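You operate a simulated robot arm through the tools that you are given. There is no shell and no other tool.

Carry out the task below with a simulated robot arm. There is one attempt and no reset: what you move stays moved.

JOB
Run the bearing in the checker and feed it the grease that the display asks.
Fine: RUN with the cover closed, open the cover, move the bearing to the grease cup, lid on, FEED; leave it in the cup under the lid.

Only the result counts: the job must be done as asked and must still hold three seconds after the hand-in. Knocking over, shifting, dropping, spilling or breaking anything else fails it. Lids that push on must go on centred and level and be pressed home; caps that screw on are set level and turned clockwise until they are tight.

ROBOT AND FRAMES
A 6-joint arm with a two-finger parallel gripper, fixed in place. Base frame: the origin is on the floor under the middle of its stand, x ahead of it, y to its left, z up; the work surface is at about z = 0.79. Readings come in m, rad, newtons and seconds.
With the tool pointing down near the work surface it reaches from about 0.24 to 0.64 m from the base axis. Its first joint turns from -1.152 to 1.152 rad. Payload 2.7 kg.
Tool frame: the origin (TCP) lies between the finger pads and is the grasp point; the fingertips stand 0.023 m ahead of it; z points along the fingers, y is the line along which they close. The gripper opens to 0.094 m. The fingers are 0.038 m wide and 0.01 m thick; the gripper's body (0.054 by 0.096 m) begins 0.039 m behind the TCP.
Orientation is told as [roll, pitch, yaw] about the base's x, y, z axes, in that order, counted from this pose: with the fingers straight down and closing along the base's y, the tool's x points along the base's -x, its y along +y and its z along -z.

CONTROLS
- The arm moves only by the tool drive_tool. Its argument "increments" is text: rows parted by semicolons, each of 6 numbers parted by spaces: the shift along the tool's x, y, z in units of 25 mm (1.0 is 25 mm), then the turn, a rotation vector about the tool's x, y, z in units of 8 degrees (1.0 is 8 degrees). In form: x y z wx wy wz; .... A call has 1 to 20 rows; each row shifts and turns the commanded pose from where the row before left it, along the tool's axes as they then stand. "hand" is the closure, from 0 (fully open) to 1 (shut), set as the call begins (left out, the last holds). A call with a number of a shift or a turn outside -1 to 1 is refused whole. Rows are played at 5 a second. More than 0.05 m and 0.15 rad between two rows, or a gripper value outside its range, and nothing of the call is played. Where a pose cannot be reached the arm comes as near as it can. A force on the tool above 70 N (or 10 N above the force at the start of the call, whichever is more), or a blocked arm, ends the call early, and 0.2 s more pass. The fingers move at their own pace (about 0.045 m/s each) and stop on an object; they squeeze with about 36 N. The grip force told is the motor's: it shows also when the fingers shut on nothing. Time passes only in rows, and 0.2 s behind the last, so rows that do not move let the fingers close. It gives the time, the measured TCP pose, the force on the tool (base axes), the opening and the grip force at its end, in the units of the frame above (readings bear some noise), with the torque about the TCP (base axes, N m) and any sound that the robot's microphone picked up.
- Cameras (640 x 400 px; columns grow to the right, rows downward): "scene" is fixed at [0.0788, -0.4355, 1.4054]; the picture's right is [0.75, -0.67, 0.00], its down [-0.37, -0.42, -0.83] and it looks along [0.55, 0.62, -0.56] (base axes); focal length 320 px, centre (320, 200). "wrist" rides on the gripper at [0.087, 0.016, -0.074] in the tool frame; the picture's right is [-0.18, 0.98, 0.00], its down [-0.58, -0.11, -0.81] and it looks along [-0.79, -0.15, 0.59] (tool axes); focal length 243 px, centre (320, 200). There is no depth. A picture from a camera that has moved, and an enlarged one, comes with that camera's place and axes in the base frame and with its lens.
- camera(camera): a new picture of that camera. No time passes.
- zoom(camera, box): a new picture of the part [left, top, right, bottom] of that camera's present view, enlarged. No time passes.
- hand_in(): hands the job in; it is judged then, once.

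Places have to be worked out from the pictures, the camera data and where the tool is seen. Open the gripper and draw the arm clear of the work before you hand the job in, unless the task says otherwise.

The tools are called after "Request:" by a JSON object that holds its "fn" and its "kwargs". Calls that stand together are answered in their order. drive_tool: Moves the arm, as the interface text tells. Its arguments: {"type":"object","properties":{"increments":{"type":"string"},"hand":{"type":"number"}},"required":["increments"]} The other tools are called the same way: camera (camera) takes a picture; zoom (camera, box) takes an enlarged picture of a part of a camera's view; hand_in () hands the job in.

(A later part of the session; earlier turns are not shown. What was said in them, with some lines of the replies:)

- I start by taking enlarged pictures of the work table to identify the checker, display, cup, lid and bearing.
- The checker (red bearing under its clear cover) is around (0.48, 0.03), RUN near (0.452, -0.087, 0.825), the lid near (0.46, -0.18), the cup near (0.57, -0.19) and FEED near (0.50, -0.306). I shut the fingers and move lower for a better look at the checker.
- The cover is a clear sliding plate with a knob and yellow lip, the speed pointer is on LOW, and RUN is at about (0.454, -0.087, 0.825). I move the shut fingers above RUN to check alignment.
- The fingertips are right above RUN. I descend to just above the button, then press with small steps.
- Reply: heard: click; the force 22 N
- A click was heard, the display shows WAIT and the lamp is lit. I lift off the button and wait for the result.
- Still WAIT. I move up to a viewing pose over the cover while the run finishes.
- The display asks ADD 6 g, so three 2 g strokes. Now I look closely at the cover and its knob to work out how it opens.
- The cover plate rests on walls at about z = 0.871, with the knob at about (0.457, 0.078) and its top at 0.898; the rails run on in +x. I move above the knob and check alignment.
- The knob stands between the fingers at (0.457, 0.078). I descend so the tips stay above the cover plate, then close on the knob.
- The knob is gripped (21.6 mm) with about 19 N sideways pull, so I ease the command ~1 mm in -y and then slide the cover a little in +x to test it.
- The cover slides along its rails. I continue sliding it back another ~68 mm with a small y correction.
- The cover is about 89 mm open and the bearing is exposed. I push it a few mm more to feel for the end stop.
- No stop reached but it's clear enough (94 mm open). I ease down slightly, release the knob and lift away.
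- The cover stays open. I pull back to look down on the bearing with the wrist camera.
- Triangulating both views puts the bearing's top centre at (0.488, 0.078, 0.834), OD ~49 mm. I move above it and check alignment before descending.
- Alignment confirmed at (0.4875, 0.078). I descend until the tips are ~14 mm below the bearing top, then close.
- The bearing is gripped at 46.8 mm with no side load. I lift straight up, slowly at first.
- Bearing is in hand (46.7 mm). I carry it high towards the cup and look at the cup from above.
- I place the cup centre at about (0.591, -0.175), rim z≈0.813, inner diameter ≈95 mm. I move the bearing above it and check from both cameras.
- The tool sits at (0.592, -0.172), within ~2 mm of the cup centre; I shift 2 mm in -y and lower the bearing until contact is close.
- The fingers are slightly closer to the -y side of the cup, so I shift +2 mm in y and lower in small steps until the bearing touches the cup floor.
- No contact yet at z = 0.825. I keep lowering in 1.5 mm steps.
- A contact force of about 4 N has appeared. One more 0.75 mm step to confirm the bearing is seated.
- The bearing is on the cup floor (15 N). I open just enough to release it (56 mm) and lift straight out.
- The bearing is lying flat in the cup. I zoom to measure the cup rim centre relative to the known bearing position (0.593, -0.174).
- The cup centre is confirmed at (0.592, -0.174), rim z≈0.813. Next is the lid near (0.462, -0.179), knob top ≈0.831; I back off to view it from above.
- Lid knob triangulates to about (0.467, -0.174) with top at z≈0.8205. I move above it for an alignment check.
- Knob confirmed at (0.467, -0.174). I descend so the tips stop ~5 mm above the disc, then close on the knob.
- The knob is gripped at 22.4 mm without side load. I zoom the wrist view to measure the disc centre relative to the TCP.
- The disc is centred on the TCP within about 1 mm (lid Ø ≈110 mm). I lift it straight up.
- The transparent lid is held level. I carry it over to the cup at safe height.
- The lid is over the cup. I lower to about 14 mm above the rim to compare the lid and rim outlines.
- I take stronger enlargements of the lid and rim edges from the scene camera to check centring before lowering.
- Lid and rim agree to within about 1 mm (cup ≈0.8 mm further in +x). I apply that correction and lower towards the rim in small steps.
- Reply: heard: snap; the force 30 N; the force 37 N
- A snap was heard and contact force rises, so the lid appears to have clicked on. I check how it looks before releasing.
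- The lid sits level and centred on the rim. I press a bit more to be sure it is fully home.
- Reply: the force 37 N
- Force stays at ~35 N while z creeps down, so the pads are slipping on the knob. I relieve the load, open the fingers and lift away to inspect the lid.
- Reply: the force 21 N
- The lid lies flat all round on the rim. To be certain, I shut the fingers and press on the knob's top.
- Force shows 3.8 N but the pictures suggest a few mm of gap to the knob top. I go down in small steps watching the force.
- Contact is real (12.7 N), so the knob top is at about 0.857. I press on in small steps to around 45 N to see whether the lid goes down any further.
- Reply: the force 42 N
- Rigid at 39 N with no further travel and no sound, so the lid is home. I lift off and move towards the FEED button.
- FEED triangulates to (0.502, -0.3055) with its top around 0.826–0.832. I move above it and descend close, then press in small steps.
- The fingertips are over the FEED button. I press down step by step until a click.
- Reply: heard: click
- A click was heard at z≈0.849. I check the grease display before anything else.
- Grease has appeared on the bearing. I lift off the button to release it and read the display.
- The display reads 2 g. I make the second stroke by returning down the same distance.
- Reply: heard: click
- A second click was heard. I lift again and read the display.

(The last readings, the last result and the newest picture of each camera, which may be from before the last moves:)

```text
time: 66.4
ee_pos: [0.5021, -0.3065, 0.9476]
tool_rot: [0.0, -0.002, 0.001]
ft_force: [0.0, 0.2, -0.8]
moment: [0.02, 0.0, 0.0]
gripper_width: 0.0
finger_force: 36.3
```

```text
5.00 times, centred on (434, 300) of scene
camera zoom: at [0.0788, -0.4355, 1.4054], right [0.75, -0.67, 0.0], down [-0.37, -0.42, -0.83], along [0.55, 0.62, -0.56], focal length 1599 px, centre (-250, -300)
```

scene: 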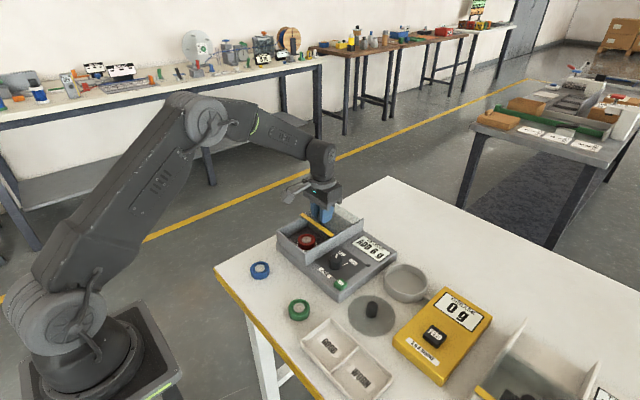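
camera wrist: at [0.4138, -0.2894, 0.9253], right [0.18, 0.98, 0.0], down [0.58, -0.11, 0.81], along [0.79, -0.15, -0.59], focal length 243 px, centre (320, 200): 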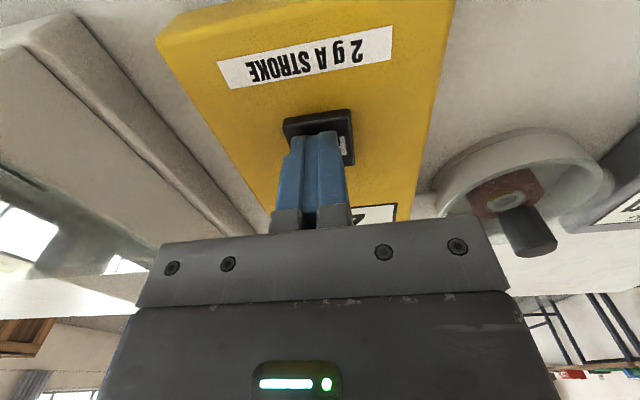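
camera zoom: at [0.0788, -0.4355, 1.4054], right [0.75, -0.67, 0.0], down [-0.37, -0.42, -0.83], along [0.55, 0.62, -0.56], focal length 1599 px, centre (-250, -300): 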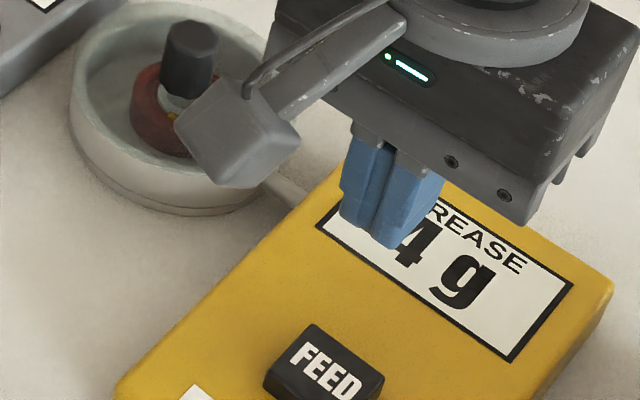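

The display reads 4 g. I make the third and last stroke the same way.

Request:
{"fn": "drive_tool", "kwargs": {"increments": "0 0 0.9 0 0 0;0 0 0.9 0 0 0;0 0 0.9 0 0 0;0 0 0.8 0 0 0;0 0 0.15 0 0 0;0 0 0.15 0 0 0;0 0 0.1 0 0 0;0 0 0 0 0 0", "hand": 1}}

```text
time: 68.2
ee_pos: [0.5017, -0.306, 0.851]
tool_rot: [0.001, -0.002, 0.001]
ft_force: [-1.2, 0.2, 4.3]
moment: [0.02, 0.07, -0.02]
gripper_width: 0.0
finger_force: 36.1
heard: click
```

A third click was heard. I lift away, clear of the work, and read the displays.

Request:
{"fn": "drive_tool", "kwargs": {"increments": "0 0 -0.3 0 0 0;0 0 -0.9 0 0 0;0 0 -0.9 0 0 0;0 0 -0.9 0 0 0;0 0 -0.9 0 0 0;0 0 -0.9 0 0 0;0 0 -0.9 0 0 0;0 0 0 0 0 0", "hand": 1}}

Request:
{"fn": "zoom", "kwargs": {"camera": "scene", "box": [340, 230, 500, 330]}}

```text
time: 70.0
ee_pos: [0.5016, -0.3038, 0.9933]
tool_rot: [0.002, 0.0, 0.002]
ft_force: [-0.4, 0.0, -0.2]
moment: [0.01, 0.01, -0.05]
gripper_width: 0.0
finger_force: 36.0
```

```text
4.00 times, centred on (420, 280) of scene
camera zoom: at [0.0788, -0.4355, 1.4054], right [0.75, -0.67, 0.0], down [-0.37, -0.42, -0.83], along [0.55, 0.62, -0.56], focal length 1280 px, centre (-80, -120)
```

zoom: 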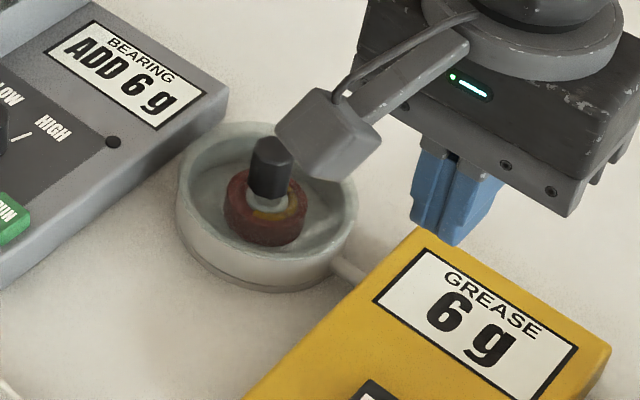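

The display shows 6 g as asked. I open the gripper and draw the arm back to the clear start pose, then check everything.

Request:
{"fn": "drive_tool", "kwargs": {"increments": "0 0 -0.9 0 0 0;0 0 -0.9 0 0 0;0.5 0.8 -0.9 0 0 0;0.5 0.9 -0.9 0 0 0;0.5 0.9 -0.9 0 0 0;0.5 0.9 -0.9 0 0 0;0.5 0.9 -0.9 0 0 0;0.5 0.9 -0.6 0 0 0;0.5 0.9 0 0 0 0;0.5 0.9 0 0 0 0;0.5 0.9 0 0 0 0;0.5 0.9 0 0 0 0;0.4 0.9 0 0 0 0;0.3 0.6 0 0 0 0;0 0 0 0 0 0;0 0 0 0 0 0", "hand": 0}}

Request:
{"fn": "camera", "kwargs": {"camera": "scene"}}

Request:
{"fn": "zoom", "kwargs": {"camera": "scene", "box": [260, 200, 500, 350]}}

Request:
{"fn": "zoom", "kwargs": {"camera": "scene", "box": [368, 250, 448, 300]}}

```text
time: 73.4
ee_pos: [0.3579, -0.044, 1.1658]
tool_rot: [-0.001, 0.0, 0.002]
ft_force: [0.5, -0.8, 0.3]
moment: [-0.02, 0.02, 0.0]
gripper_width: 0.094
finger_force: 0.1
```

```text
taken
```

scene: 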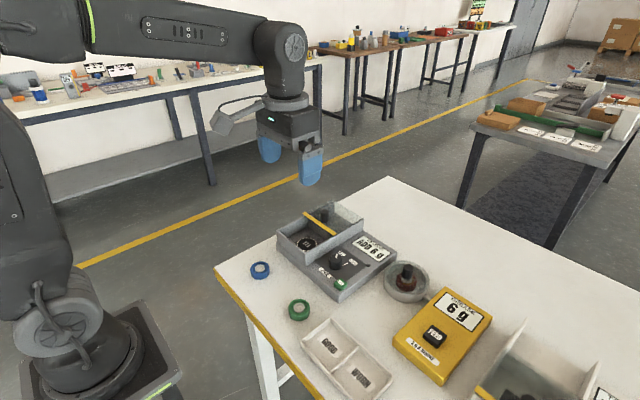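

```text
2.67 times, centred on (380, 275) of scene
camera zoom: at [0.0788, -0.4355, 1.4054], right [0.75, -0.67, 0.0], down [-0.37, -0.42, -0.83], along [0.55, 0.62, -0.56], focal length 853 px, centre (160, 0)
```

zoom: 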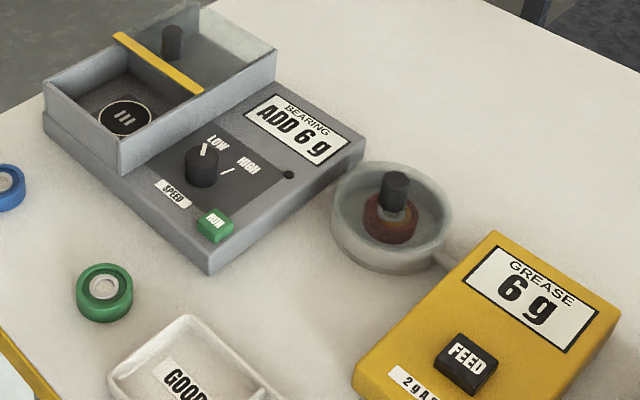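

```text
8.00 times, centred on (408, 275) of scene
camera zoom: at [0.0788, -0.4355, 1.4054], right [0.75, -0.67, 0.0], down [-0.37, -0.42, -0.83], along [0.55, 0.62, -0.56], focal length 2559 px, centre (-384, -400)
```

zoom: 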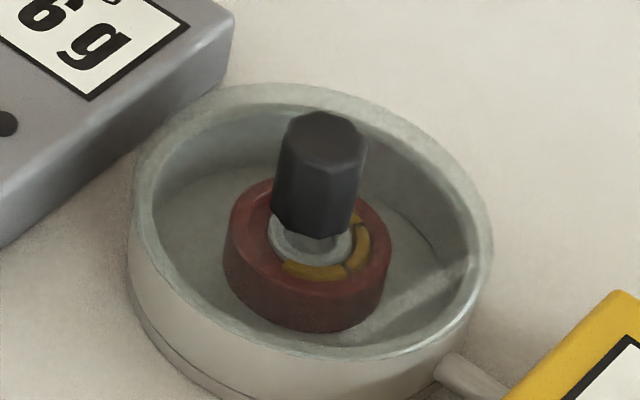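

The bearing lies in the cup under the snapped-on, level lid with three strokes of grease in it. The display reads 6 g, matching ADD 6 g, nothing else has moved, and the arm is clear with the gripper open. I hand in the job.

Request:
{"fn": "hand_in", "kwargs": {}}

```text
The job is handed in.
```

The job is handed in, and no verdict has come back. The bearing is in the grease cup under its lid, and it has had the 6 g of grease that the checker's display asked for.

- **Check run:** I pressed RUN with the cover closed, and the display went from WAIT to ADD 6 g. I left the speed knob on LOW, where it was, since the job gives no speed.
- **Cover and bearing:** I slid the cover back about 95 mm, and it is still open. I then lifted the bearing out and set it flat in the cup.
- **Lid:** It went on level, centred to about 1 mm by the camera views, and made a snap. I then pressed on its knob with about 39 N, and it went down no further.
- **Grease:** I pressed FEED three times at 2 g a stroke. The grease display read 2, 4 and then 6 g.

At hand-in the gripper was open and the arm was back near its start position. The last pictures show nothing else on the table moved or knocked over.
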